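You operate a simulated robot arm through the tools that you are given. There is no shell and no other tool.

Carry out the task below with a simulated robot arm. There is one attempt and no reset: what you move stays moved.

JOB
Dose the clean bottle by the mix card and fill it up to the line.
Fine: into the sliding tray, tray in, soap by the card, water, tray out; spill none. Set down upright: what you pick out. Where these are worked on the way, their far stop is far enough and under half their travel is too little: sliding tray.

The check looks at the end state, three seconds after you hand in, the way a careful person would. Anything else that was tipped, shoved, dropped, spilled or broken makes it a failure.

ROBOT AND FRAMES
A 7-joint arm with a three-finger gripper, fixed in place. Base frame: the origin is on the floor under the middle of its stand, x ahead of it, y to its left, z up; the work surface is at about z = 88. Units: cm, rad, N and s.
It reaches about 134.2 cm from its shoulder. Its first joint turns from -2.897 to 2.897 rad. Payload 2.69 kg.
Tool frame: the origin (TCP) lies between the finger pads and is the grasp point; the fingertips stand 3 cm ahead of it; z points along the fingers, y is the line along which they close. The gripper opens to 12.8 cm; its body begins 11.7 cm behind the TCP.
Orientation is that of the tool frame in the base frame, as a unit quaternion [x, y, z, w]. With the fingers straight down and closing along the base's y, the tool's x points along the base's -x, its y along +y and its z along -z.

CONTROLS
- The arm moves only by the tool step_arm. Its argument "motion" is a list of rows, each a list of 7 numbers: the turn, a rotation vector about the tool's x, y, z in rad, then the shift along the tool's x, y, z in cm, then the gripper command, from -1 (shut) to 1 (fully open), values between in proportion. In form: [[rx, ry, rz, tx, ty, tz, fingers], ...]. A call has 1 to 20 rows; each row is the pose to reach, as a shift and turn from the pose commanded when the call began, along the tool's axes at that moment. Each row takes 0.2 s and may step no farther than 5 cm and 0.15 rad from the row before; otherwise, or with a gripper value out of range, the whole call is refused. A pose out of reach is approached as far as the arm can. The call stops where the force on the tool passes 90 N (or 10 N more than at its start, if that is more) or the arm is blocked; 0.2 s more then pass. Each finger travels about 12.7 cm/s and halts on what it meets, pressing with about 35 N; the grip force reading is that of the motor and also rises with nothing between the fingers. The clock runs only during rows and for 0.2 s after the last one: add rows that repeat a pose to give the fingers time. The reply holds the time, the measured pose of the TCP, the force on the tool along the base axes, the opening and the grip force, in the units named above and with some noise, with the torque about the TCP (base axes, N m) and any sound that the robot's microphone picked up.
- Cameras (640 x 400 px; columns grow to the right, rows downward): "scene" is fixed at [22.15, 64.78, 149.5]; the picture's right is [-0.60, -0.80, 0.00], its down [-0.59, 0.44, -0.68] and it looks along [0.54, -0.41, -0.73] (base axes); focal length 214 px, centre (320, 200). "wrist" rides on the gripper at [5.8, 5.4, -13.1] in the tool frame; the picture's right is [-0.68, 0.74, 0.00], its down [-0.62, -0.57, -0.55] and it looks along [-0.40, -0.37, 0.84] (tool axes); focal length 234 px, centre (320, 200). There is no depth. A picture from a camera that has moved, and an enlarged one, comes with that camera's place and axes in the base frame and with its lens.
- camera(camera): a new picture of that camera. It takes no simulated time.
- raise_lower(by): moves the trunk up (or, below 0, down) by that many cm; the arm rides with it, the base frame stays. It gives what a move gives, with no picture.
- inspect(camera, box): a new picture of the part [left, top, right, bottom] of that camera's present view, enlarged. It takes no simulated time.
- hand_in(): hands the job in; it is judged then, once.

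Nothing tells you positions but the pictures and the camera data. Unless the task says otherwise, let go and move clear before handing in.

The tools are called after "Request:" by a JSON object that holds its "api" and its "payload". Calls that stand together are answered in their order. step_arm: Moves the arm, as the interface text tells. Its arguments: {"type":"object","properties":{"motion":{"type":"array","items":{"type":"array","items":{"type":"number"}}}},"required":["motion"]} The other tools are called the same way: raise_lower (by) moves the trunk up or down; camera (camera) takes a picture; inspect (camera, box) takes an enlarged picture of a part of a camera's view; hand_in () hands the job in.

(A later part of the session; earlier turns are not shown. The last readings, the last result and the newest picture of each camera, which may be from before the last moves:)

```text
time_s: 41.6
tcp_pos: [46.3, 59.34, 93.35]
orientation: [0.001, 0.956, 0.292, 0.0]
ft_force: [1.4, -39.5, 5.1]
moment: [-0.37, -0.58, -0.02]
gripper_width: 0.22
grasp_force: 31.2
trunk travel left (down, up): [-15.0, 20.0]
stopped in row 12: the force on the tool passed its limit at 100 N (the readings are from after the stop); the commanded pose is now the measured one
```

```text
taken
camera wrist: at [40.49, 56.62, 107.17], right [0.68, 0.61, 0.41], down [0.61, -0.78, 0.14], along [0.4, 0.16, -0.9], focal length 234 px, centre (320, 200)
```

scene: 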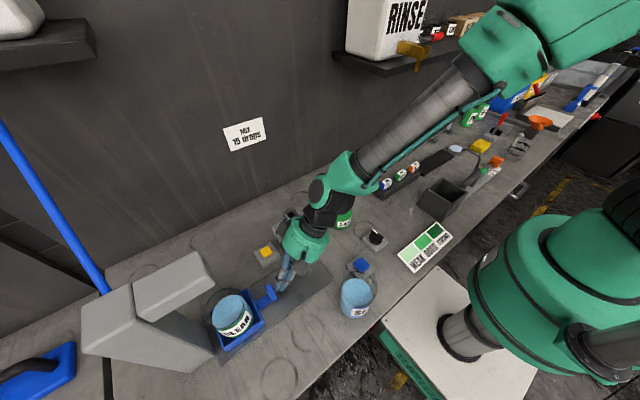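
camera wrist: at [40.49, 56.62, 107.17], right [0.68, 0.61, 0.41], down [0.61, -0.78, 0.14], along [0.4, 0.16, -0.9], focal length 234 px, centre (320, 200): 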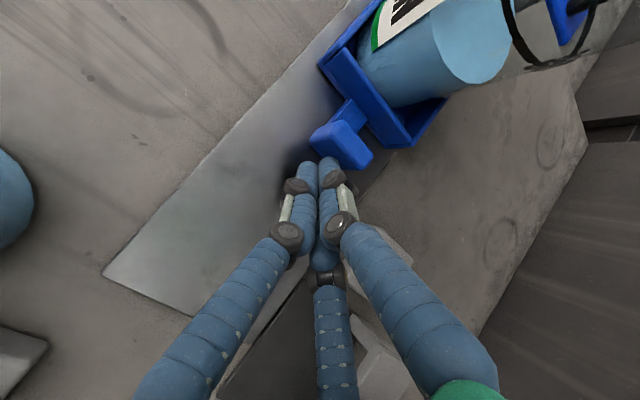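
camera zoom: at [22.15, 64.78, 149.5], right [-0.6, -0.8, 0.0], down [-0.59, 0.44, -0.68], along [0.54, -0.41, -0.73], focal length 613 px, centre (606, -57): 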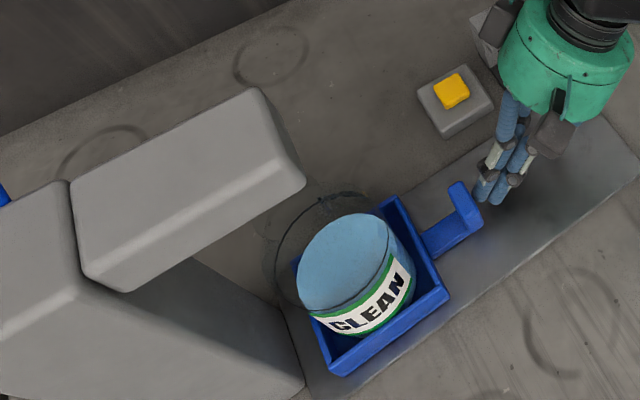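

The tray has stopped solidly with the bottle centre near y ≈ 72, which matches the nozzle position, so I take this as the far stop. I'll back off and check the bottle under the nozzles.

Request:
{"api": "step_arm", "payload": {"motion": [[0, 0, 0, 0, -0.41, -0.28, -1], [0, 0, 0, 0, -1.24, -0.85, -1], [0, 0, 0, 0, -2.47, -1.7, -1], [0, 0, 0, 0, -4, -4, -1], [0, 0, 0, 0, -5, -7, -1]]}}

Request:
{"api": "camera", "payload": {"camera": "wrist"}}

Request:
{"api": "inspect", "payload": {"camera": "scene", "box": [180, 240, 300, 340]}}

Request:
{"api": "inspect", "payload": {"camera": "scene", "box": [195, 265, 255, 315]}}

```text
time_s: 42.8
tcp_pos: [46.5, 51.79, 96.56]
orientation: [0.001, 0.956, 0.293, -0.001]
ft_force: [0.1, 0.1, 0.6]
moment: [-0.02, 0.02, 0.0]
gripper_width: 0.21
grasp_force: 31.3
trunk travel left (down, up): [-15.0, 20.0]
```

```text
taken
camera wrist: at [40.54, 48.99, 110.37], right [0.68, 0.61, 0.41], down [0.61, -0.78, 0.14], along [0.4, 0.16, -0.9], focal length 234 px, centre (320, 200)
```

wrist: 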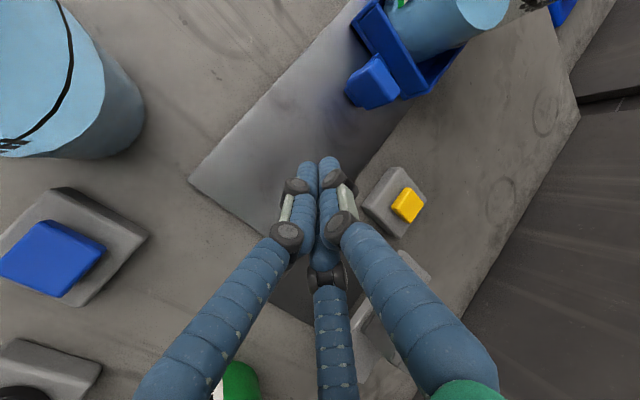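

```text
4.00 times, centred on (240, 290) of scene
camera zoom: at [22.15, 64.78, 149.5], right [-0.6, -0.8, 0.0], down [-0.59, 0.44, -0.68], along [0.54, -0.41, -0.73], focal length 858 px, centre (640, -160)
```

zoom: 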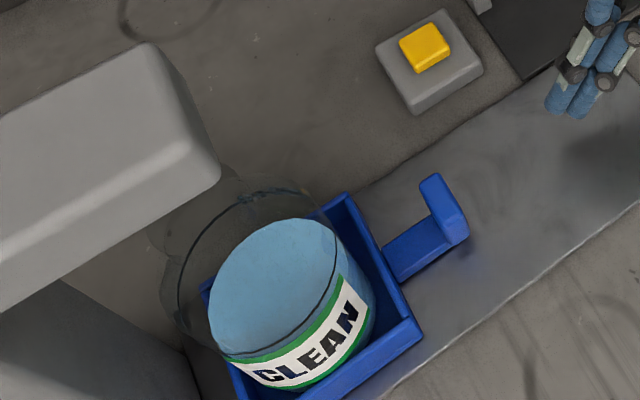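

```text
8.00 times, centred on (225, 290) of scene
camera zoom: at [22.15, 64.78, 149.5], right [-0.6, -0.8, 0.0], down [-0.59, 0.44, -0.68], along [0.54, -0.41, -0.73], focal length 1716 px, centre (1080, -520)
```

zoom: 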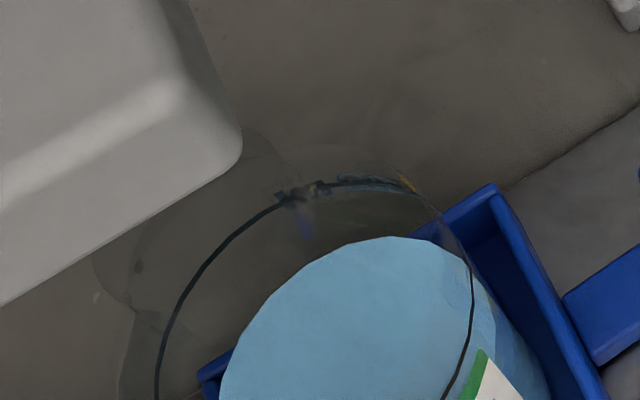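

Request:
{"api": "step_arm", "payload": {"motion": [[0, 0, 0, 0.1, 0.8, -3.6, -1], [-0.12, 0, 0, 0.2, 1.6, -7.2, -1], [-0.24, 0, 0, 0.3, 2.4, -10.8, -1], [-0.36, 0, 0, 0.4, 3.2, -14.4, -1], [-0.48, 0, 0, 0.5, 4, -17.9, -1], [-0.6, 0, 0, 0.5, 4, -17.9, -1]]}}

Request:
{"api": "camera", "payload": {"camera": "wrist"}}

Request:
{"api": "inspect", "payload": {"camera": "wrist", "box": [290, 40, 400, 140]}}

```text
time_s: 44.2
tcp_pos: [45.8, 45.1, 113.77]
orientation: [0.001, 0.827, 0.563, 0.0]
ft_force: [-0.3, 0.2, 0.5]
moment: [-0.05, 0.02, -0.04]
gripper_width: 0.19
grasp_force: 31.4
trunk travel left (down, up): [-15.0, 20.0]
```

```text
taken
camera wrist: at [39.91, 34.88, 123.48], right [0.68, 0.27, 0.69], down [0.61, -0.72, -0.33], along [0.41, 0.64, -0.65], focal length 234 px, centre (320, 200)
```

wrist: 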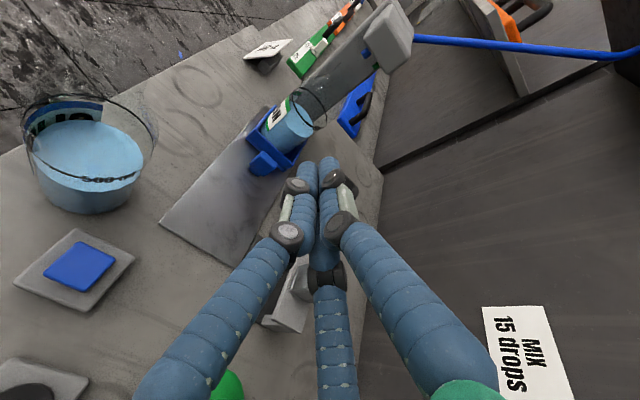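

```text
4.00 times, centred on (345, 90) of wrist
camera zoom: at [39.91, 34.88, 123.48], right [0.68, 0.27, 0.69], down [0.61, -0.72, -0.33], along [0.41, 0.64, -0.65], focal length 937 px, centre (220, 640)
```

zoom: 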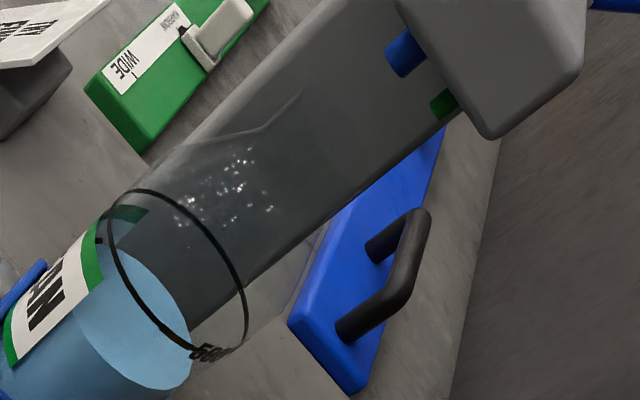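

The nozzles line up above the bottle mouth. Now I'll go over the green "5 drops" pump (around x 53.8, y 32.6, top about z 101) to dose 3 presses, which makes 15 drops.

Request:
{"api": "step_arm", "payload": {"motion": [[0.0, 0, 0, -0.5, 1.5, -2, -1], [0.15, 0, 0, -1.4, 2, -4, -1], [0.3, 0, 0, -2.4, 2.4, -6, -1], [0.45, 0, 0, -3.4, 2.6, -8, -1], [0.6, 0, 0, -4.4, 2.8, -10, -1], [0.75, 0, 0, -5.4, 3, -11.5, -1], [0.9, 0, 0, -6.4, 3.1, -13, -1], [1.05, 0, 0, -7.4, 3.1, -14, -1], [1.2, 0, 0, -8, 3.1, -14.6, -1]]}}

Request:
{"api": "camera", "payload": {"camera": "wrist"}}

Request:
{"api": "camera", "payload": {"camera": "scene"}}

```text
time_s: 46.2
tcp_pos: [53.71, 32.39, 121.83]
orientation: [0.002, 1.0, -0.005, -0.001]
ft_force: [0.1, -0.7, 0.3]
moment: [0.02, 0.01, 0.0]
gripper_width: 0.21
grasp_force: 31.9
trunk travel left (down, up): [-15.0, 20.0]
```

```text
taken
camera wrist: at [47.92, 38.05, 134.83], right [0.68, 0.73, -0.01], down [0.61, -0.56, 0.55], along [0.4, -0.38, -0.83], focal length 234 px, centre (320, 200)
```

wrist: 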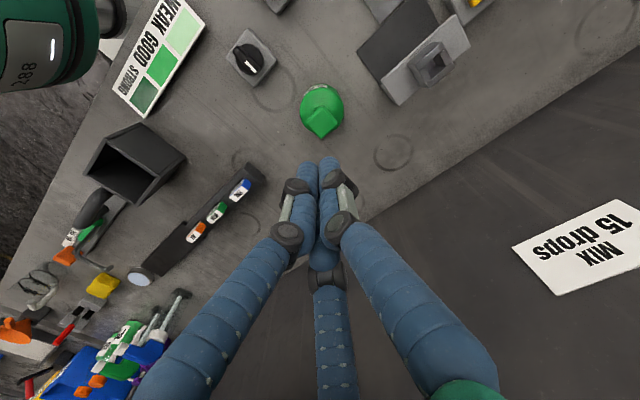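

```text
taken
```

scene: 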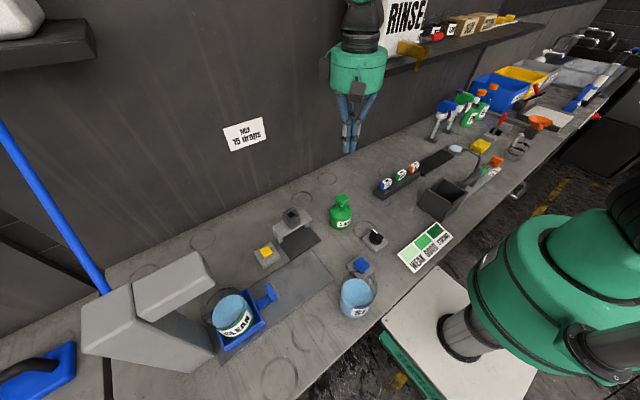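

Request:
{"api": "inspect", "payload": {"camera": "wrist", "box": [280, 70, 370, 180]}}

Request:
{"api": "inspect", "payload": {"camera": "scene", "box": [300, 100, 400, 240]}}

```text
3.64 times, centred on (325, 125) of wrist
camera zoom: at [47.92, 38.05, 134.83], right [0.68, 0.73, -0.01], down [0.61, -0.56, 0.55], along [0.4, -0.38, -0.83], focal length 852 px, centre (302, 473)
```

zoom: 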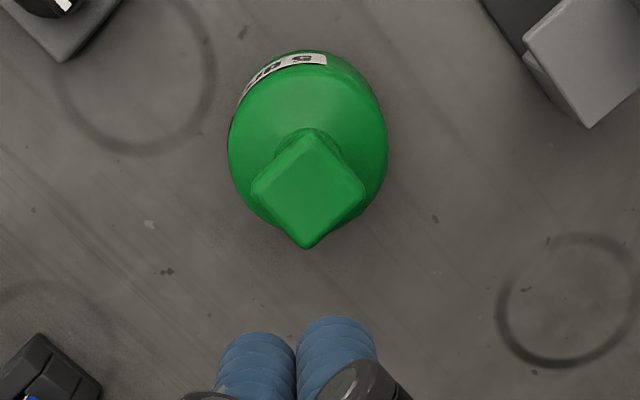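

```text
2.86 times, centred on (350, 170) of scene
camera zoom: at [22.15, 64.78, 149.5], right [-0.6, -0.8, 0.0], down [-0.59, 0.44, -0.68], along [0.54, -0.41, -0.73], focal length 613 px, centre (234, 286)
```

zoom: 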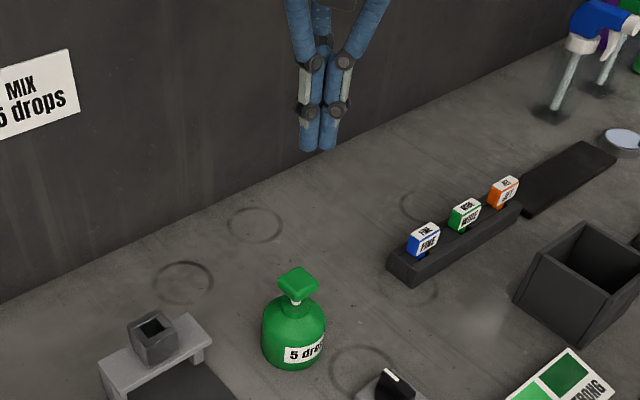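

Request:
{"api": "step_arm", "payload": {"motion": [[0, 0, 0, -0.4, -0.2, 3, -1], [0, 0, 0, -0.8, -0.45, 6, -1], [0, 0, 0, -0.8, -0.45, 9, -1], [0, 0, 0, -0.8, -0.45, 12, -1], [0, 0, 0, -0.8, -0.45, 14, -1], [0, 0, 0, -0.8, -0.45, 15.5, -1]]}}

Request:
{"api": "camera", "payload": {"camera": "wrist"}}

Request:
{"api": "inspect", "payload": {"camera": "scene", "box": [300, 130, 390, 250]}}

Request:
{"api": "inspect", "payload": {"camera": "wrist", "box": [260, 90, 390, 230]}}

```text
time_s: 47.6
tcp_pos: [54.74, 32.27, 106.19]
orientation: [0.001, 1.0, -0.003, -0.001]
ft_force: [-0.3, -0.2, -0.5]
moment: [0.01, 0.05, -0.02]
gripper_width: 0.22
grasp_force: 31.2
trunk travel left (down, up): [-15.0, 20.0]
```

```text
taken
camera wrist: at [48.87, 37.69, 119.33], right [0.68, 0.74, -0.01], down [0.62, -0.56, 0.55], along [0.4, -0.38, -0.83], focal length 234 px, centre (320, 200)
```

wrist: 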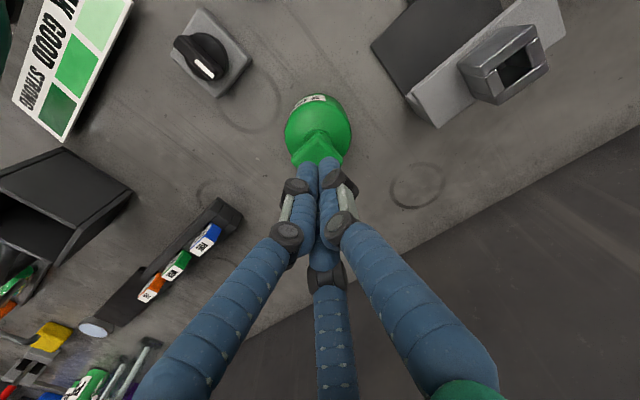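

```text
3.33 times, centred on (345, 190) of scene
camera zoom: at [22.15, 64.78, 149.5], right [-0.6, -0.8, 0.0], down [-0.59, 0.44, -0.68], along [0.54, -0.41, -0.73], focal length 715 px, centre (237, 233)
```

zoom: 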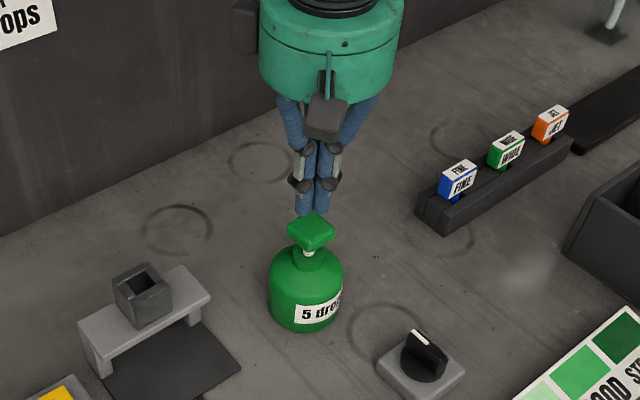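

```text
2.86 times, centred on (325, 160) of wrist
camera zoom: at [48.87, 37.69, 119.33], right [0.68, 0.74, -0.01], down [0.62, -0.56, 0.55], along [0.4, -0.38, -0.83], focal length 669 px, centre (306, 314)
```

zoom: 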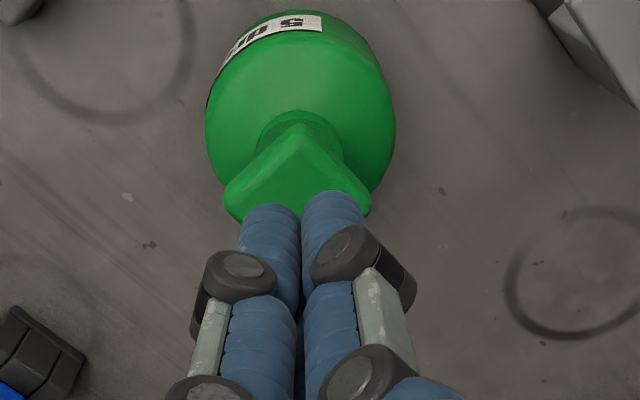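

Request:
{"api": "step_arm", "payload": {"motion": [[0, 0, 0, 0.28, -0.3, 0.5, -1], [0, 0, 0, 0.28, -0.3, 1.0, -1], [0, 0, 0, 0.28, -0.3, 1.5, -1], [0, 0, 0, 0.28, -0.3, 2.0, -1]]}}

Request:
{"api": "inspect", "payload": {"camera": "scene", "box": [300, 130, 390, 250]}}

```text
time_s: 48.6
tcp_pos: [54.36, 31.84, 104.39]
orientation: [0.001, 1.0, -0.003, 0.0]
ft_force: [0.0, -0.1, 0.2]
moment: [0.0, -0.01, 0.02]
gripper_width: 0.19
grasp_force: 31.2
trunk travel left (down, up): [-15.0, 20.0]
```

```text
3.33 times, centred on (345, 190) of scene
camera zoom: at [22.15, 64.78, 149.5], right [-0.6, -0.8, 0.0], down [-0.59, 0.44, -0.68], along [0.54, -0.41, -0.73], focal length 715 px, centre (237, 233)
```

zoom: 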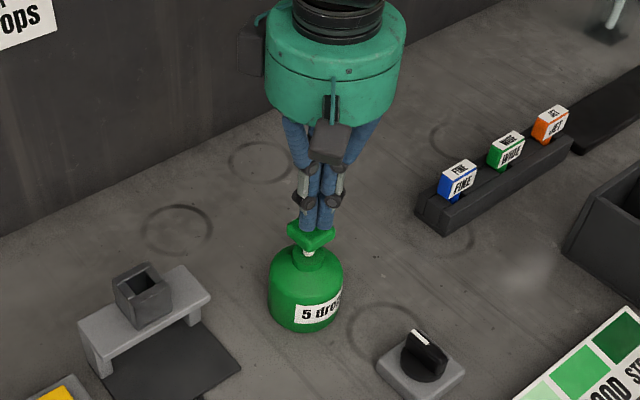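

Request:
{"api": "step_arm", "payload": {"motion": [[0, 0, 0, 0, 0, 0.2, -1], [0, 0, 0, 0, 0, 0.4, -1], [0, 0, 0, 0, 0, 0.6, -1]]}}

Request:
{"api": "inspect", "payload": {"camera": "scene", "box": [320, 180, 365, 240]}}

```text
time_s: 49.4
tcp_pos: [54.29, 31.78, 103.77]
orientation: [0.0, 1.0, -0.003, 0.0]
ft_force: [-0.3, 0.5, 0.0]
moment: [-0.04, 0.02, 0.02]
gripper_width: 0.21
grasp_force: 31.0
trunk travel left (down, up): [-15.0, 20.0]
```

```text
6.67 times, centred on (342, 210) of scene
camera zoom: at [22.15, 64.78, 149.5], right [-0.6, -0.8, 0.0], down [-0.59, 0.44, -0.68], along [0.54, -0.41, -0.73], focal length 1430 px, centre (170, 133)
```

zoom: 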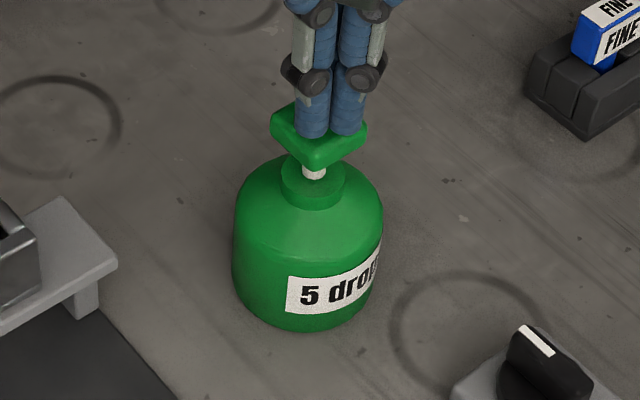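

Request:
{"api": "step_arm", "payload": {"motion": [[0, 0, 0, 0, 0, 0.15, -1], [0, 0, 0, 0, 0, 0.3, -1], [0, 0, 0, 0, 0, 0.45, -1], [0, 0, 0, 0, 0, 0.6, -1]]}}

Request:
{"api": "inspect", "payload": {"camera": "scene", "box": [320, 180, 365, 240]}}

```text
time_s: 50.4
tcp_pos: [54.22, 31.73, 103.12]
orientation: [0.0, 1.0, -0.004, -0.002]
ft_force: [0.8, 0.5, 1.8]
moment: [-0.03, 0.02, 0.01]
gripper_width: 0.21
grasp_force: 31.9
trunk travel left (down, up): [-15.0, 20.0]
```

```text
6.67 times, centred on (342, 210) of scene
camera zoom: at [22.15, 64.78, 149.5], right [-0.6, -0.8, 0.0], down [-0.59, 0.44, -0.68], along [0.54, -0.41, -0.73], focal length 1430 px, centre (170, 133)
```

zoom: 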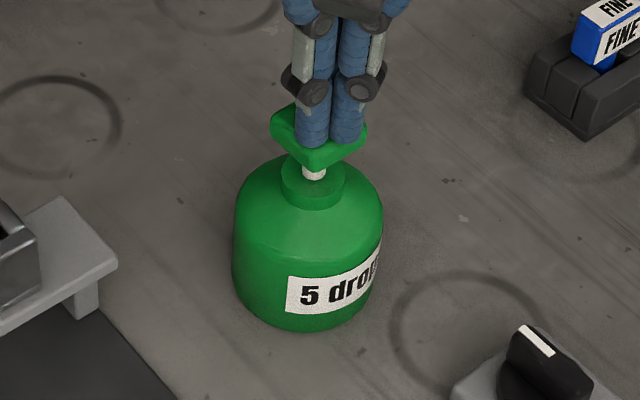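

Request:
{"api": "step_arm", "payload": {"motion": [[0, 0, 0, 0, 0, 0.15, -1], [0, 0, 0, 0, 0, 0.3, -1], [0, 0, 0, 0, 0, 0.45, -1]]}}

Request:
{"api": "inspect", "payload": {"camera": "scene", "box": [320, 180, 365, 240]}}

```text
time_s: 51.2
tcp_pos: [54.3, 31.71, 102.77]
orientation: [0.002, 1.0, -0.003, 0.0]
ft_force: [-0.6, 1.2, 3.2]
moment: [0.08, 0.02, 0.01]
gripper_width: 0.21
grasp_force: 31.2
trunk travel left (down, up): [-15.0, 20.0]
```

```text
6.67 times, centred on (342, 210) of scene
camera zoom: at [22.15, 64.78, 149.5], right [-0.6, -0.8, 0.0], down [-0.59, 0.44, -0.68], along [0.54, -0.41, -0.73], focal length 1430 px, centre (170, 133)
```

zoom: 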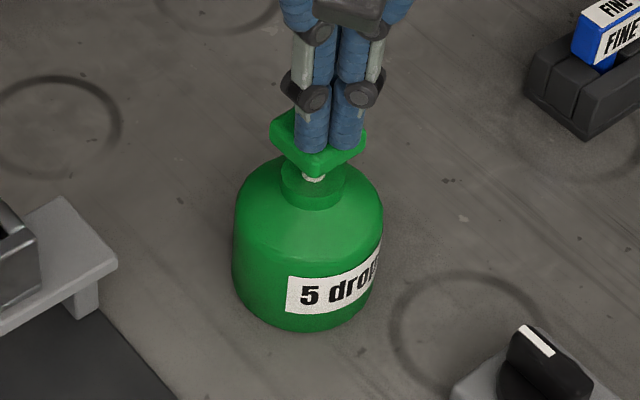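

Request:
{"api": "step_arm", "payload": {"motion": [[0, 0, 0, 0, 0, 0.15, -1], [0, 0, 0, 0, 0, 0.3, -1], [0, 0, 0, 0, 0, 0.45, -1], [0, 0, 0, 0, 0, 0.6, -1]]}}

Request:
{"api": "inspect", "payload": {"camera": "scene", "box": [320, 180, 365, 240]}}

```text
time_s: 52.2
tcp_pos: [54.34, 31.82, 102.11]
orientation: [0.0, 1.0, -0.003, 0.0]
ft_force: [-0.1, -1.8, 7.7]
moment: [0.01, -0.04, 0.04]
gripper_width: 0.59
grasp_force: 31.4
trunk travel left (down, up): [-15.0, 20.0]
```

```text
6.67 times, centred on (342, 210) of scene
camera zoom: at [22.15, 64.78, 149.5], right [-0.6, -0.8, 0.0], down [-0.59, 0.44, -0.68], along [0.54, -0.41, -0.73], focal length 1430 px, centre (170, 133)
```

zoom: 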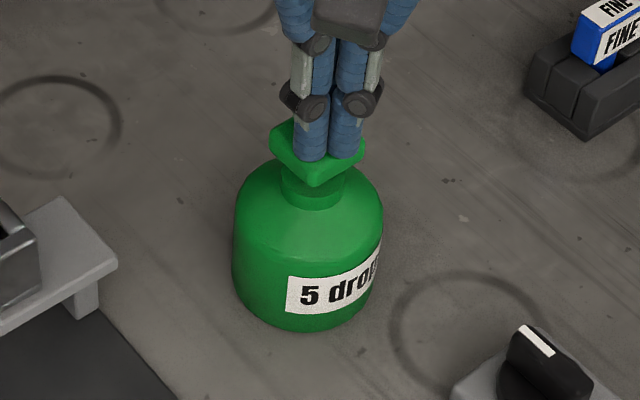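

Request:
{"api": "step_arm", "payload": {"motion": [[0, 0, 0, 0, 0, 0.15, -1], [0, 0, 0, 0, 0, 0.3, -1], [0, 0, 0, 0, 0, 0.3, -1]]}}

Request:
{"api": "inspect", "payload": {"camera": "scene", "box": [320, 180, 365, 240]}}

Request:
{"api": "inspect", "payload": {"camera": "scene", "box": [180, 240, 300, 340]}}

```text
time_s: 53.0
tcp_pos: [54.32, 31.78, 101.79]
orientation: [0.001, 1.0, -0.002, 0.001]
ft_force: [3.7, 0.0, 10.0]
moment: [0.03, -0.11, -0.01]
gripper_width: 0.61
grasp_force: 31.2
trunk travel left (down, up): [-15.0, 20.0]
```

```text
6.67 times, centred on (342, 210) of scene
camera zoom: at [22.15, 64.78, 149.5], right [-0.6, -0.8, 0.0], down [-0.59, 0.44, -0.68], along [0.54, -0.41, -0.73], focal length 1430 px, centre (170, 133)
```

zoom: 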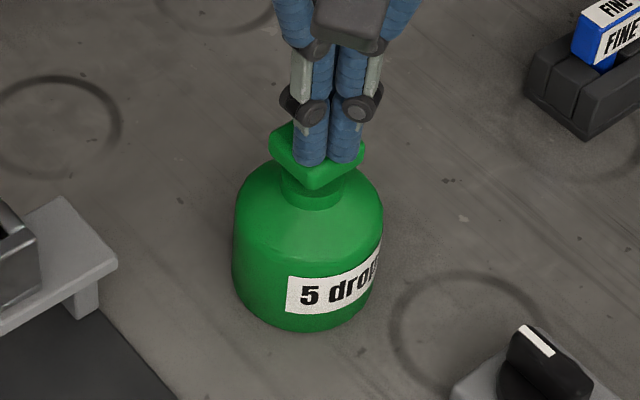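

```text
4.00 times, centred on (240, 290) of scene
camera zoom: at [22.15, 64.78, 149.5], right [-0.6, -0.8, 0.0], down [-0.59, 0.44, -0.68], along [0.54, -0.41, -0.73], focal length 858 px, centre (640, -160)
```

zoom: 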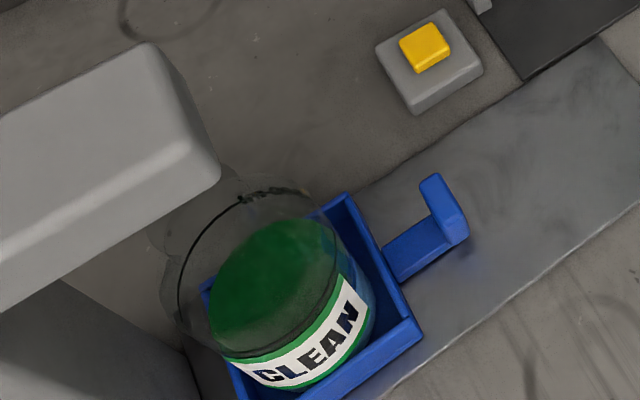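

Pressing the pump put soap into the bottle: the liquid turned green. I'll release fully so this counts as one press, then look.

Request:
{"api": "step_arm", "payload": {"motion": [[0, 0, 0, 0, 0, -0.6, -1], [0, 0, 0, 0, 0, -1.2, -1], [0, 0, 0, 0, 0, -1.8, -1], [0, 0, 0, 0, 0, -2.4, -1], [0, 0, 0, 0, 0, -2.4, -1]]}}

Request:
{"api": "inspect", "payload": {"camera": "scene", "box": [320, 180, 365, 240]}}

Request:
{"api": "inspect", "payload": {"camera": "scene", "box": [195, 265, 275, 335]}}

Request:
{"api": "camera", "payload": {"camera": "scene"}}

```text
time_s: 54.2
tcp_pos: [54.22, 31.8, 104.09]
orientation: [0.0, 1.0, -0.004, -0.001]
ft_force: [0.1, -0.1, -0.5]
moment: [-0.06, 0.03, -0.02]
gripper_width: 0.22
grasp_force: 31.2
trunk travel left (down, up): [-15.0, 20.0]
```

```text
6.67 times, centred on (342, 210) of scene
camera zoom: at [22.15, 64.78, 149.5], right [-0.6, -0.8, 0.0], down [-0.59, 0.44, -0.68], along [0.54, -0.41, -0.73], focal length 1430 px, centre (170, 133)
```

zoom: 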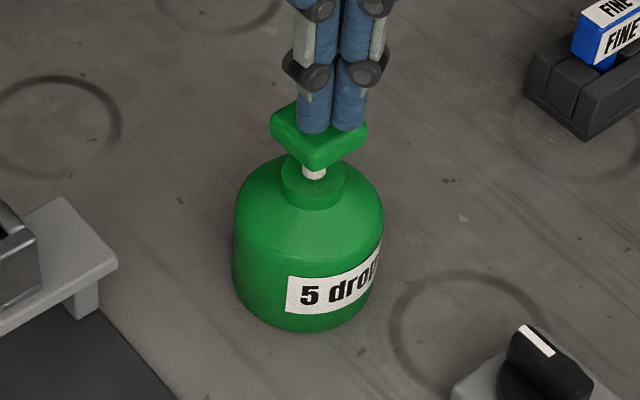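

```text
5.71 times, centred on (235, 300) of scene
camera zoom: at [22.15, 64.78, 149.5], right [-0.6, -0.8, 0.0], down [-0.59, 0.44, -0.68], along [0.54, -0.41, -0.73], focal length 1226 px, centre (806, -371)
```

zoom: 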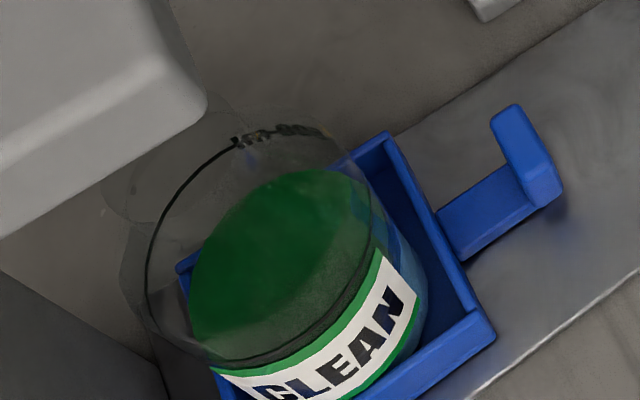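

```text
taken
```

scene: 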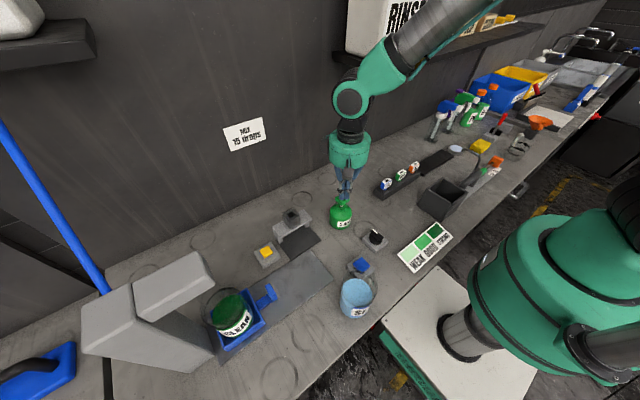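

Soap landed in the bottle with no spill visible. The head has sprung back up, so I'll do press number 2 to the same depth and release.

Request:
{"api": "step_arm", "payload": {"motion": [[0, 0, 0, 0, 0, 0.6, -1], [0, 0, 0, 0, 0, 1.2, -1], [0, 0, 0, 0, 0, 1.8, -1], [0, 0, 0, 0, 0, 2.3, -1], [0, 0, 0, 0, 0, 2.5, -1], [0, 0, 0, 0, 0, 2.5, -1]]}}

Request:
{"api": "inspect", "payload": {"camera": "scene", "box": [320, 180, 365, 240]}}

Request:
{"api": "inspect", "payload": {"camera": "scene", "box": [195, 265, 275, 335]}}

```text
time_s: 55.6
tcp_pos: [54.26, 31.73, 101.84]
orientation: [0.001, 1.0, -0.003, 0.001]
ft_force: [4.1, -3.9, 15.4]
moment: [-0.09, -0.14, -0.01]
gripper_width: 0.57
grasp_force: 31.3
trunk travel left (down, up): [-15.0, 20.0]
```

```text
6.67 times, centred on (342, 210) of scene
camera zoom: at [22.15, 64.78, 149.5], right [-0.6, -0.8, 0.0], down [-0.59, 0.44, -0.68], along [0.54, -0.41, -0.73], focal length 1430 px, centre (170, 133)
```

zoom: 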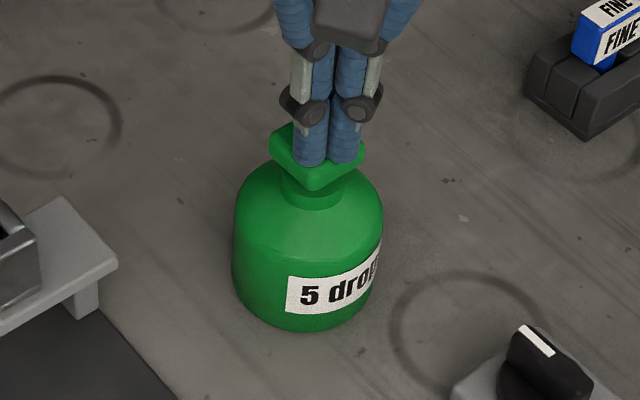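

```text
5.71 times, centred on (235, 300) of scene
camera zoom: at [22.15, 64.78, 149.5], right [-0.6, -0.8, 0.0], down [-0.59, 0.44, -0.68], along [0.54, -0.41, -0.73], focal length 1226 px, centre (806, -371)
```

zoom: 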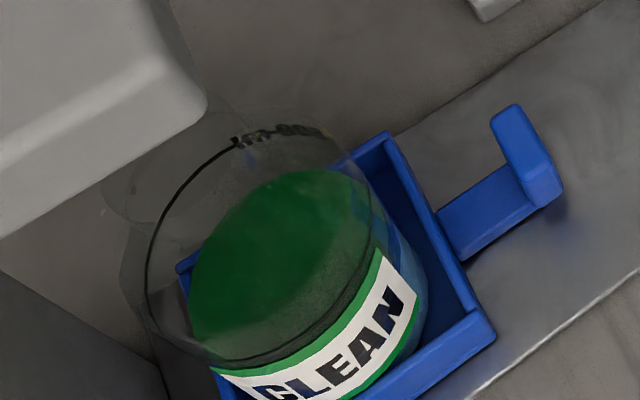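

Request:
{"api": "step_arm", "payload": {"motion": [[0, 0, 0, 0, 0, 0.15, -1], [0, 0, 0, 0, 0, 0.3, -1], [0, 0, 0, 0, 0, 0.3, -1]]}}

Request:
{"api": "inspect", "payload": {"camera": "scene", "box": [320, 180, 365, 240]}}

Request:
{"api": "inspect", "payload": {"camera": "scene", "box": [195, 265, 275, 335]}}

```text
time_s: 56.4
tcp_pos: [54.23, 31.75, 101.67]
orientation: [0.001, 1.0, -0.002, 0.001]
ft_force: [-4.9, -4.1, 36.8]
moment: [-0.08, 0.08, -0.01]
gripper_width: 0.6
grasp_force: 31.2
trunk travel left (down, up): [-15.0, 20.0]
```

```text
6.67 times, centred on (342, 210) of scene
camera zoom: at [22.15, 64.78, 149.5], right [-0.6, -0.8, 0.0], down [-0.59, 0.44, -0.68], along [0.54, -0.41, -0.73], focal length 1430 px, centre (170, 133)
```

zoom: 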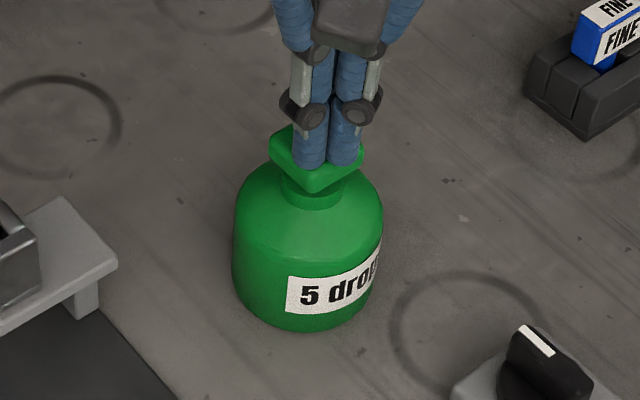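

```text
5.71 times, centred on (235, 300) of scene
camera zoom: at [22.15, 64.78, 149.5], right [-0.6, -0.8, 0.0], down [-0.59, 0.44, -0.68], along [0.54, -0.41, -0.73], focal length 1226 px, centre (806, -371)
```

zoom: 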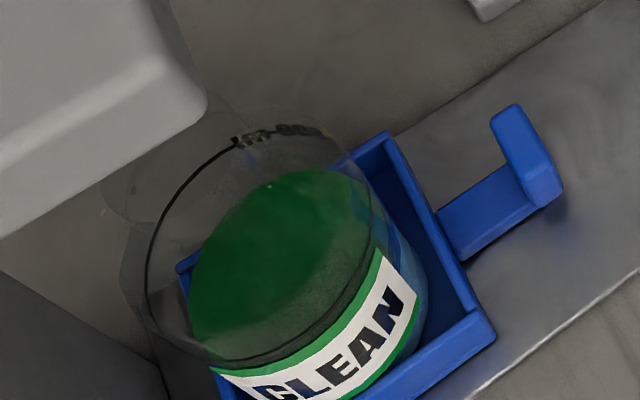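

Force shows a hard stop at the bottom, so press 2 was a full stroke. I'll release, then look before press 3.

Request:
{"api": "step_arm", "payload": {"motion": [[0, 0, 0, 0, 0, -0.6, -1], [0, 0, 0, 0, 0, -1.2, -1], [0, 0, 0, 0, 0, -1.8, -1], [0, 0, 0, 0, 0, -2.4, -1], [0, 0, 0, 0, 0, -2.8, -1], [0, 0, 0, 0, 0, -2.8, -1]]}}

Request:
{"api": "inspect", "payload": {"camera": "scene", "box": [320, 180, 365, 240]}}

Request:
{"api": "inspect", "payload": {"camera": "wrist", "box": [260, 90, 390, 230]}}

```text
time_s: 57.8
tcp_pos: [54.25, 31.91, 104.13]
orientation: [0.001, 1.0, -0.003, 0.0]
ft_force: [0.1, 0.4, -1.1]
moment: [0.01, 0.01, 0.04]
gripper_width: 0.22
grasp_force: 31.3
trunk travel left (down, up): [-15.0, 20.0]
```

```text
6.67 times, centred on (342, 210) of scene
camera zoom: at [22.15, 64.78, 149.5], right [-0.6, -0.8, 0.0], down [-0.59, 0.44, -0.68], along [0.54, -0.41, -0.73], focal length 1430 px, centre (170, 133)
```

zoom: 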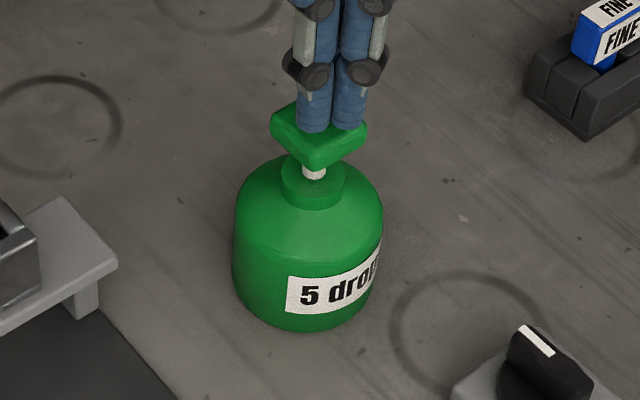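

```text
2.86 times, centred on (325, 160) of wrist
camera zoom: at [48.44, 37.3, 117.2], right [0.68, 0.74, -0.01], down [0.62, -0.56, 0.55], along [0.4, -0.38, -0.83], focal length 669 px, centre (306, 314)
```

zoom: 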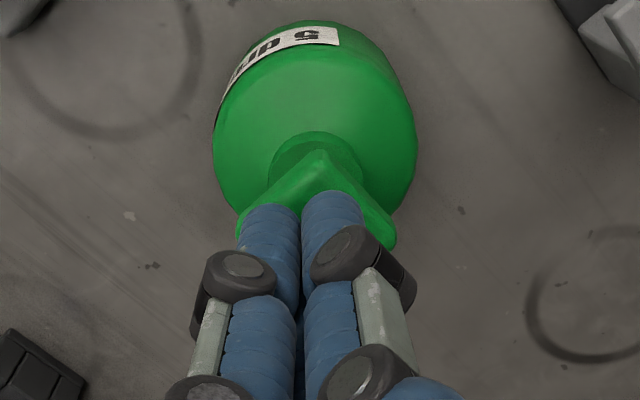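

Request:
{"api": "step_arm", "payload": {"motion": [[0, 0, 0, 0, 0, 0.6, -1], [0, 0, 0, 0, 0, 1.2, -1], [0, 0, 0, 0, 0, 1.8, -1], [0, 0, 0, 0, 0, 2.3, -1], [0, 0, 0, 0, 0, 2.7, -1], [0, 0, 0, 0, 0, 2.7, -1]]}}

Request:
{"api": "inspect", "payload": {"camera": "scene", "box": [320, 180, 365, 240]}}

Request:
{"api": "inspect", "payload": {"camera": "scene", "box": [195, 265, 275, 335]}}

```text
time_s: 59.2
tcp_pos: [54.34, 31.77, 101.63]
orientation: [0.001, 1.0, -0.004, 0.002]
ft_force: [-7.0, -2.7, 30.3]
moment: [-0.06, 0.2, 0.02]
gripper_width: 0.61
grasp_force: 31.7
trunk travel left (down, up): [-15.0, 20.0]
```

```text
6.67 times, centred on (342, 210) of scene
camera zoom: at [22.15, 64.78, 149.5], right [-0.6, -0.8, 0.0], down [-0.59, 0.44, -0.68], along [0.54, -0.41, -0.73], focal length 1430 px, centre (170, 133)
```

zoom: 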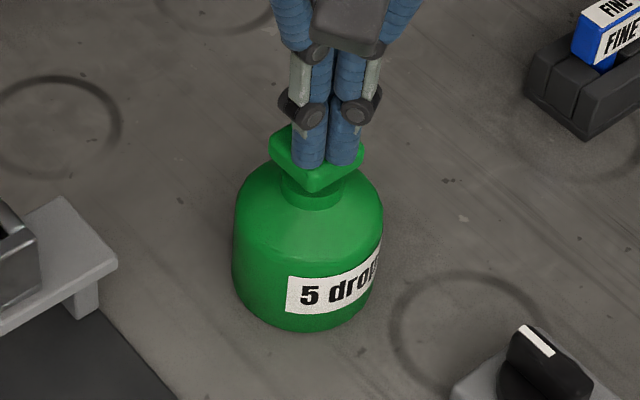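

```text
5.71 times, centred on (235, 300) of scene
camera zoom: at [22.15, 64.78, 149.5], right [-0.6, -0.8, 0.0], down [-0.59, 0.44, -0.68], along [0.54, -0.41, -0.73], focal length 1226 px, centre (806, -371)
```

zoom: 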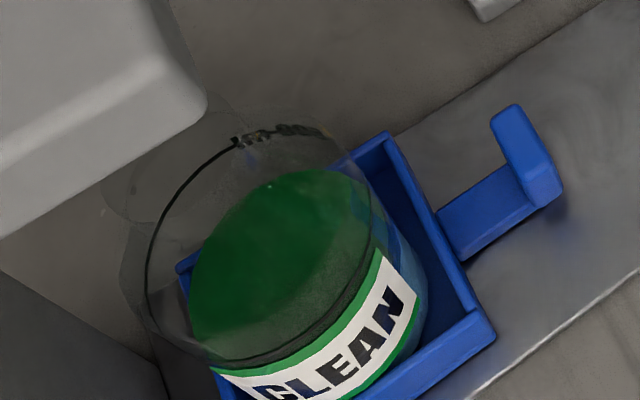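

Press 3 was a full stroke too. I'll lift straight off and look at the bottle from the front before touching the water button.

Request:
{"api": "step_arm", "payload": {"motion": [[0, 0, 0, 0, 0, -0.6, -1], [0, 0, 0, 0, 0, -1.5, -1], [0, 0, 0, 0, 0, -3, -1], [0, 0, 0, 0, 0, -6, -1], [0, 0, 0, 0, 0, -10, -1], [0, 0, 0, 0, 0, -14, -1]]}}

Request:
{"api": "step_arm", "payload": {"motion": [[-0.15, 0, 0, 1.5, 2.0, 0, -1], [-0.3, 0, 0, 3, 4.0, 0, -1], [-0.45, 0, 0, 4.5, 6.0, 0, -1], [-0.6, 0, 0, 6, 8, 0, -1], [-0.75, 0, 0, 7.5, 10, 0, -1], [-0.9, 0, 0, 8.2, 12, 0, -1], [-1.05, 0, 0, 8.2, 13, 0, -1], [-1.2, 0, 0, 8.2, 13, 0, -1]]}}

Request:
{"api": "camera", "payload": {"camera": "wrist"}}

Request:
{"api": "inspect", "payload": {"camera": "wrist", "box": [240, 40, 400, 180]}}

Request:
{"api": "camera", "payload": {"camera": "scene"}}

```text
time_s: 60.6
tcp_pos: [54.22, 32.05, 115.45]
orientation: [0.001, 1.0, -0.003, -0.001]
ft_force: [0.2, -0.3, 0.2]
moment: [-0.02, 0.03, 0.02]
gripper_width: 0.2
grasp_force: 31.6
trunk travel left (down, up): [-15.0, 20.0]
```

```text
time_s: 62.4
tcp_pos: [46.3, 44.8, 115.42]
orientation: [0.001, 0.826, 0.563, 0.002]
ft_force: [0.2, -0.3, 0.5]
moment: [-0.02, -0.04, 0.01]
gripper_width: 0.18
grasp_force: 31.8
trunk travel left (down, up): [-15.0, 20.0]
```

```text
taken
camera wrist: at [40.34, 34.74, 125.18], right [0.68, 0.27, 0.69], down [0.61, -0.72, -0.32], along [0.41, 0.64, -0.65], focal length 234 px, centre (320, 200)
```

wrist: 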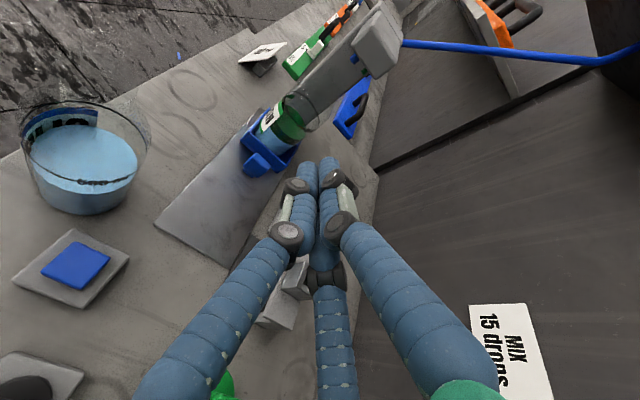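

```text
2.86 times, centred on (320, 110) of wrist
camera zoom: at [40.34, 34.74, 125.18], right [0.68, 0.27, 0.69], down [0.61, -0.72, -0.32], along [0.41, 0.64, -0.65], focal length 669 px, centre (320, 457)
```

zoom: 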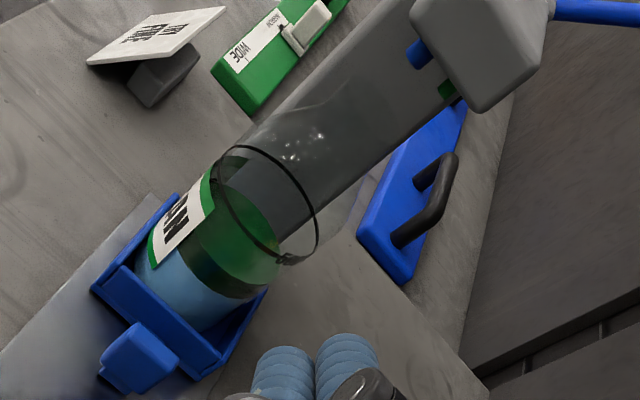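

```text
taken
```

scene: 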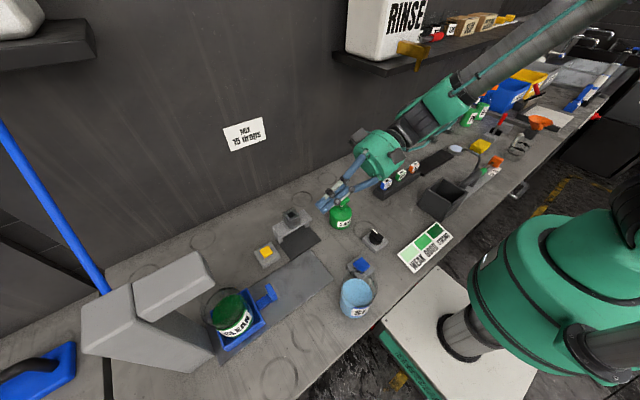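

Request:
{"api": "inspect", "payload": {"camera": "wrist", "box": [270, 80, 330, 150]}}

Request:
{"api": "inspect", "payload": {"camera": "scene", "box": [205, 280, 265, 335]}}

Request:
{"api": "inspect", "payload": {"camera": "scene", "box": [395, 215, 460, 275]}}

```text
5.71 times, centred on (300, 115) of wrist
camera zoom: at [40.34, 34.74, 125.18], right [0.68, 0.27, 0.69], down [0.61, -0.72, -0.32], along [0.41, 0.64, -0.65], focal length 1338 px, centre (434, 686)
```

zoom: 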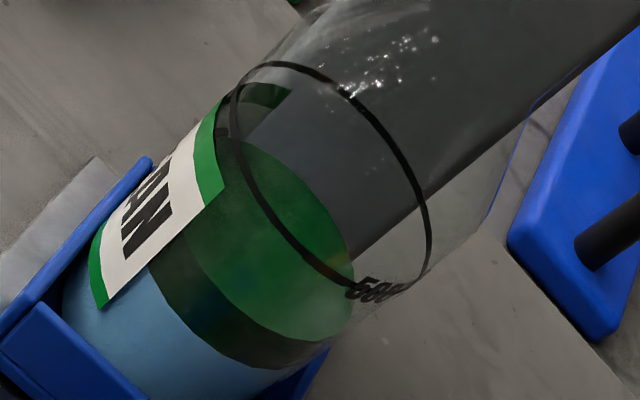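

```text
7.27 times, centred on (235, 308) of scene
camera zoom: at [22.15, 64.78, 149.5], right [-0.6, -0.8, 0.0], down [-0.59, 0.44, -0.68], along [0.54, -0.41, -0.73], focal length 1560 px, centre (938, -582)
```

zoom: 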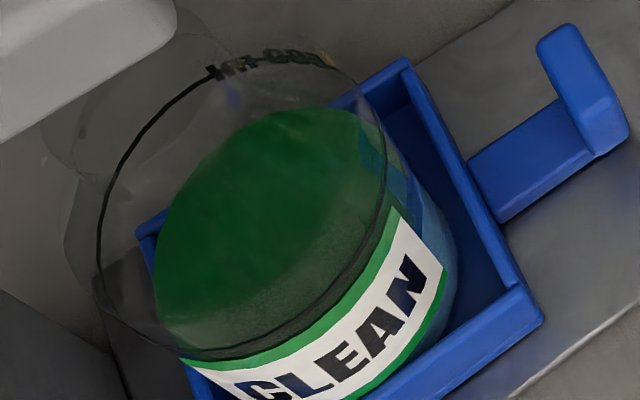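

```text
6.67 times, centred on (428, 245) of scene
camera zoom: at [22.15, 64.78, 149.5], right [-0.6, -0.8, 0.0], down [-0.59, 0.44, -0.68], along [0.54, -0.41, -0.73], focal length 1430 px, centre (-397, -100)
```

zoom: 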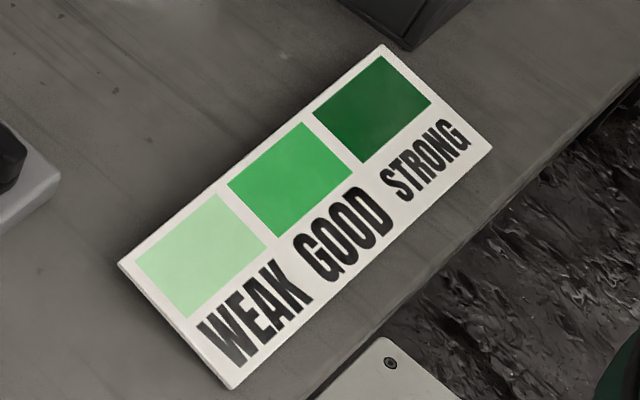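

Request:
{"api": "step_arm", "payload": {"motion": [[0.15, 0, 0, 1.5, -0.5, -0.7, -1], [0.3, 0, 0, 3, -1, -1.4, -1], [0.45, 0, 0, 5, -2.5, -2.4, -1], [0.6, 0, 0, 7, -5, -3.2, -1], [0.6, 0, 0, 8.9, -8, -3.9, -1], [0.6, 0, 0, 8.9, -10, -3.96, -1]]}}

Request:
{"api": "camera", "payload": {"camera": "wrist"}}

Request:
{"api": "camera", "payload": {"camera": "scene"}}

Request:
{"api": "inspect", "payload": {"camera": "scene", "box": [320, 170, 440, 320]}}

```text
time_s: 63.8
tcp_pos: [37.16, 37.43, 107.64]
orientation: [0.001, 0.956, 0.292, 0.001]
ft_force: [-1.0, -0.3, 0.4]
moment: [0.02, -0.06, -0.04]
gripper_width: 0.2
grasp_force: 31.8
trunk travel left (down, up): [-15.0, 20.0]
```

```text
taken
camera wrist: at [31.27, 34.66, 121.47], right [0.68, 0.61, 0.41], down [0.61, -0.78, 0.14], along [0.4, 0.16, -0.9], focal length 234 px, centre (320, 200)
```

wrist: 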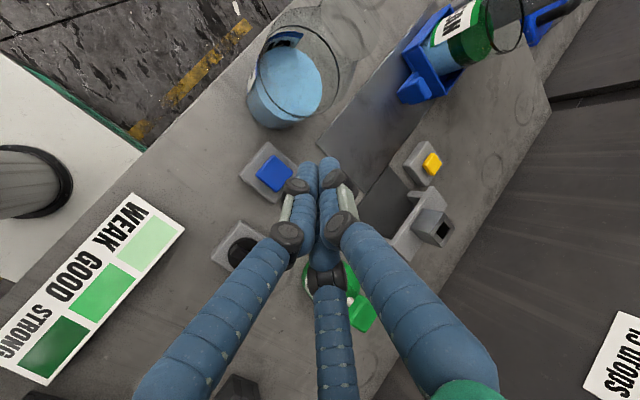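

```text
taken
```

scene: 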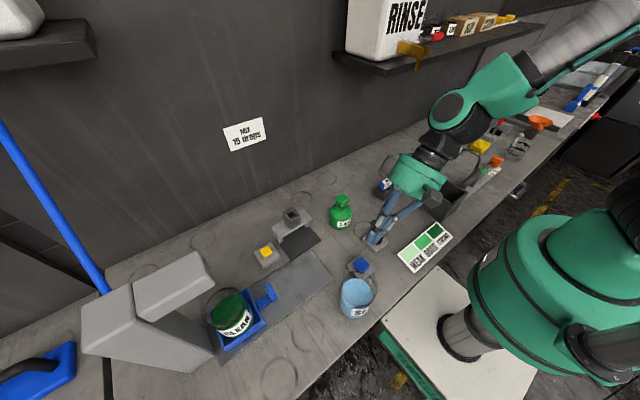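

```text
2.67 times, centred on (380, 245) of scene
camera zoom: at [22.15, 64.78, 149.5], right [-0.6, -0.8, 0.0], down [-0.59, 0.44, -0.68], along [0.54, -0.41, -0.73], focal length 572 px, centre (160, 80)
```

zoom: 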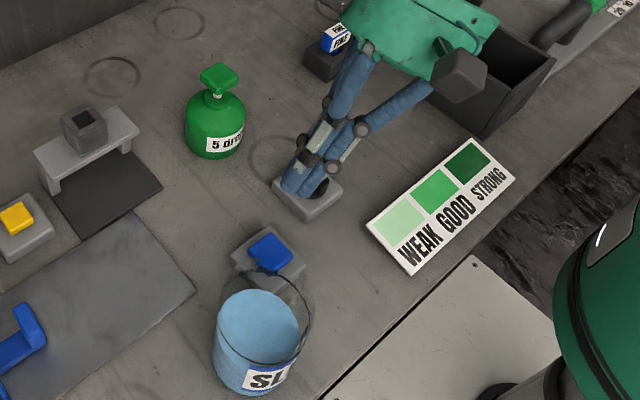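

I have a clear line to the blue button (about 37.3, 38.5). I'll lower the tilted fist to just above it, staying clear of the SLIP bottle.

Request:
{"api": "step_arm", "payload": {"motion": [[0, 0, 0, -0.1, -1.68, 2.49, -1], [0, 0, 0, -0.15, -3.35, 4.98, -1], [0, 0, 0, -0.15, -4.75, 7.05, -1], [0, 0, 0, -0.15, -5.6, 8.3, -1]]}}

Request:
{"api": "inspect", "payload": {"camera": "wrist", "box": [230, 90, 390, 250]}}

Request:
{"api": "inspect", "payload": {"camera": "scene", "box": [320, 210, 420, 320]}}

```text
time_s: 64.8
tcp_pos: [37.36, 37.59, 97.62]
orientation: [0.0, 0.956, 0.293, 0.0]
ft_force: [0.3, -0.4, -0.8]
moment: [0.01, -0.03, 0.02]
gripper_width: 0.22
grasp_force: 31.0
trunk travel left (down, up): [-15.0, 20.0]
```

```text
2.50 times, centred on (310, 170) of wrist
camera zoom: at [31.5, 34.77, 111.36], right [0.68, 0.61, 0.41], down [0.61, -0.78, 0.14], along [0.4, 0.16, -0.9], focal length 585 px, centre (345, 275)
```

zoom: 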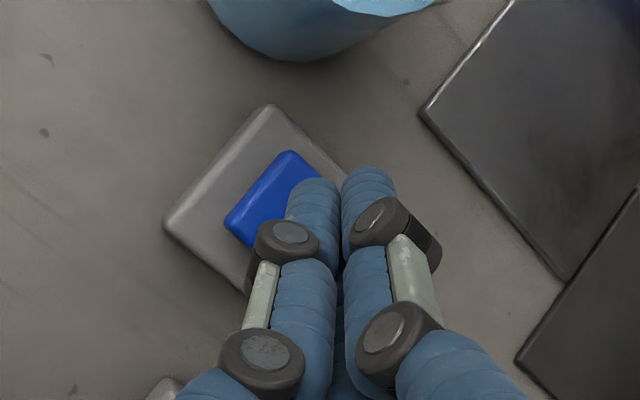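

```text
3.64 times, centred on (370, 265) of scene
camera zoom: at [22.15, 64.78, 149.5], right [-0.6, -0.8, 0.0], down [-0.59, 0.44, -0.68], along [0.54, -0.41, -0.73], focal length 780 px, centre (138, -36)
```

zoom: 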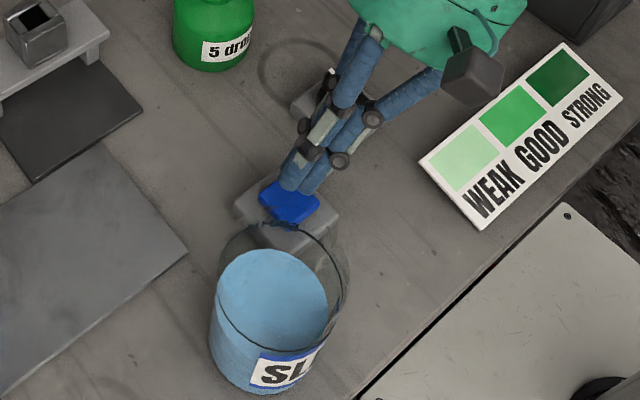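

Request:
{"api": "step_arm", "payload": {"motion": [[0, 0, 0, 0.4, -0.3, 0.3, -1], [0, 0, 0, 0.7, -0.7, 0.8, -1], [0, 0, 0, 0.7, -1.2, 1.4, -1], [0, 0, 0, 0.7, -1.5, 1.88, -1]]}}

Request:
{"api": "inspect", "payload": {"camera": "wrist", "box": [230, 90, 390, 250]}}

Request:
{"api": "inspect", "payload": {"camera": "scene", "box": [340, 230, 390, 280]}}

```text
time_s: 65.8
tcp_pos: [36.72, 37.35, 95.14]
orientation: [0.001, 0.956, 0.293, 0.0]
ft_force: [-0.2, -0.7, -0.1]
moment: [0.02, 0.01, 0.02]
gripper_width: 0.21
grasp_force: 31.8
trunk travel left (down, up): [-15.0, 20.0]
```

```text
2.50 times, centred on (310, 170) of wrist
camera zoom: at [30.86, 34.51, 108.94], right [0.68, 0.61, 0.41], down [0.61, -0.78, 0.14], along [0.4, 0.16, -0.9], focal length 585 px, centre (345, 275)
```

zoom: 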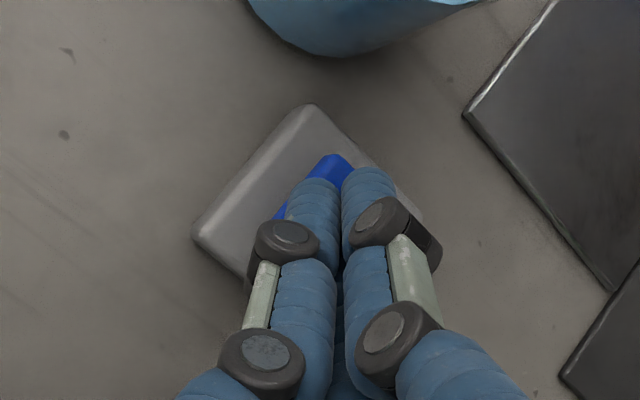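

```text
8.00 times, centred on (365, 255) of scene
camera zoom: at [22.15, 64.78, 149.5], right [-0.6, -0.8, 0.0], down [-0.59, 0.44, -0.68], along [0.54, -0.41, -0.73], focal length 1716 px, centre (-40, -240)
```

zoom: 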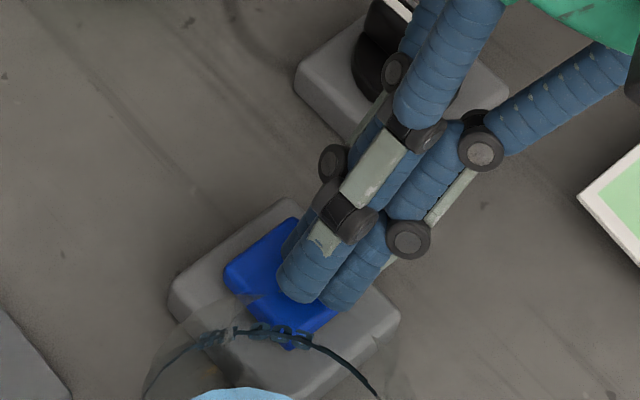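

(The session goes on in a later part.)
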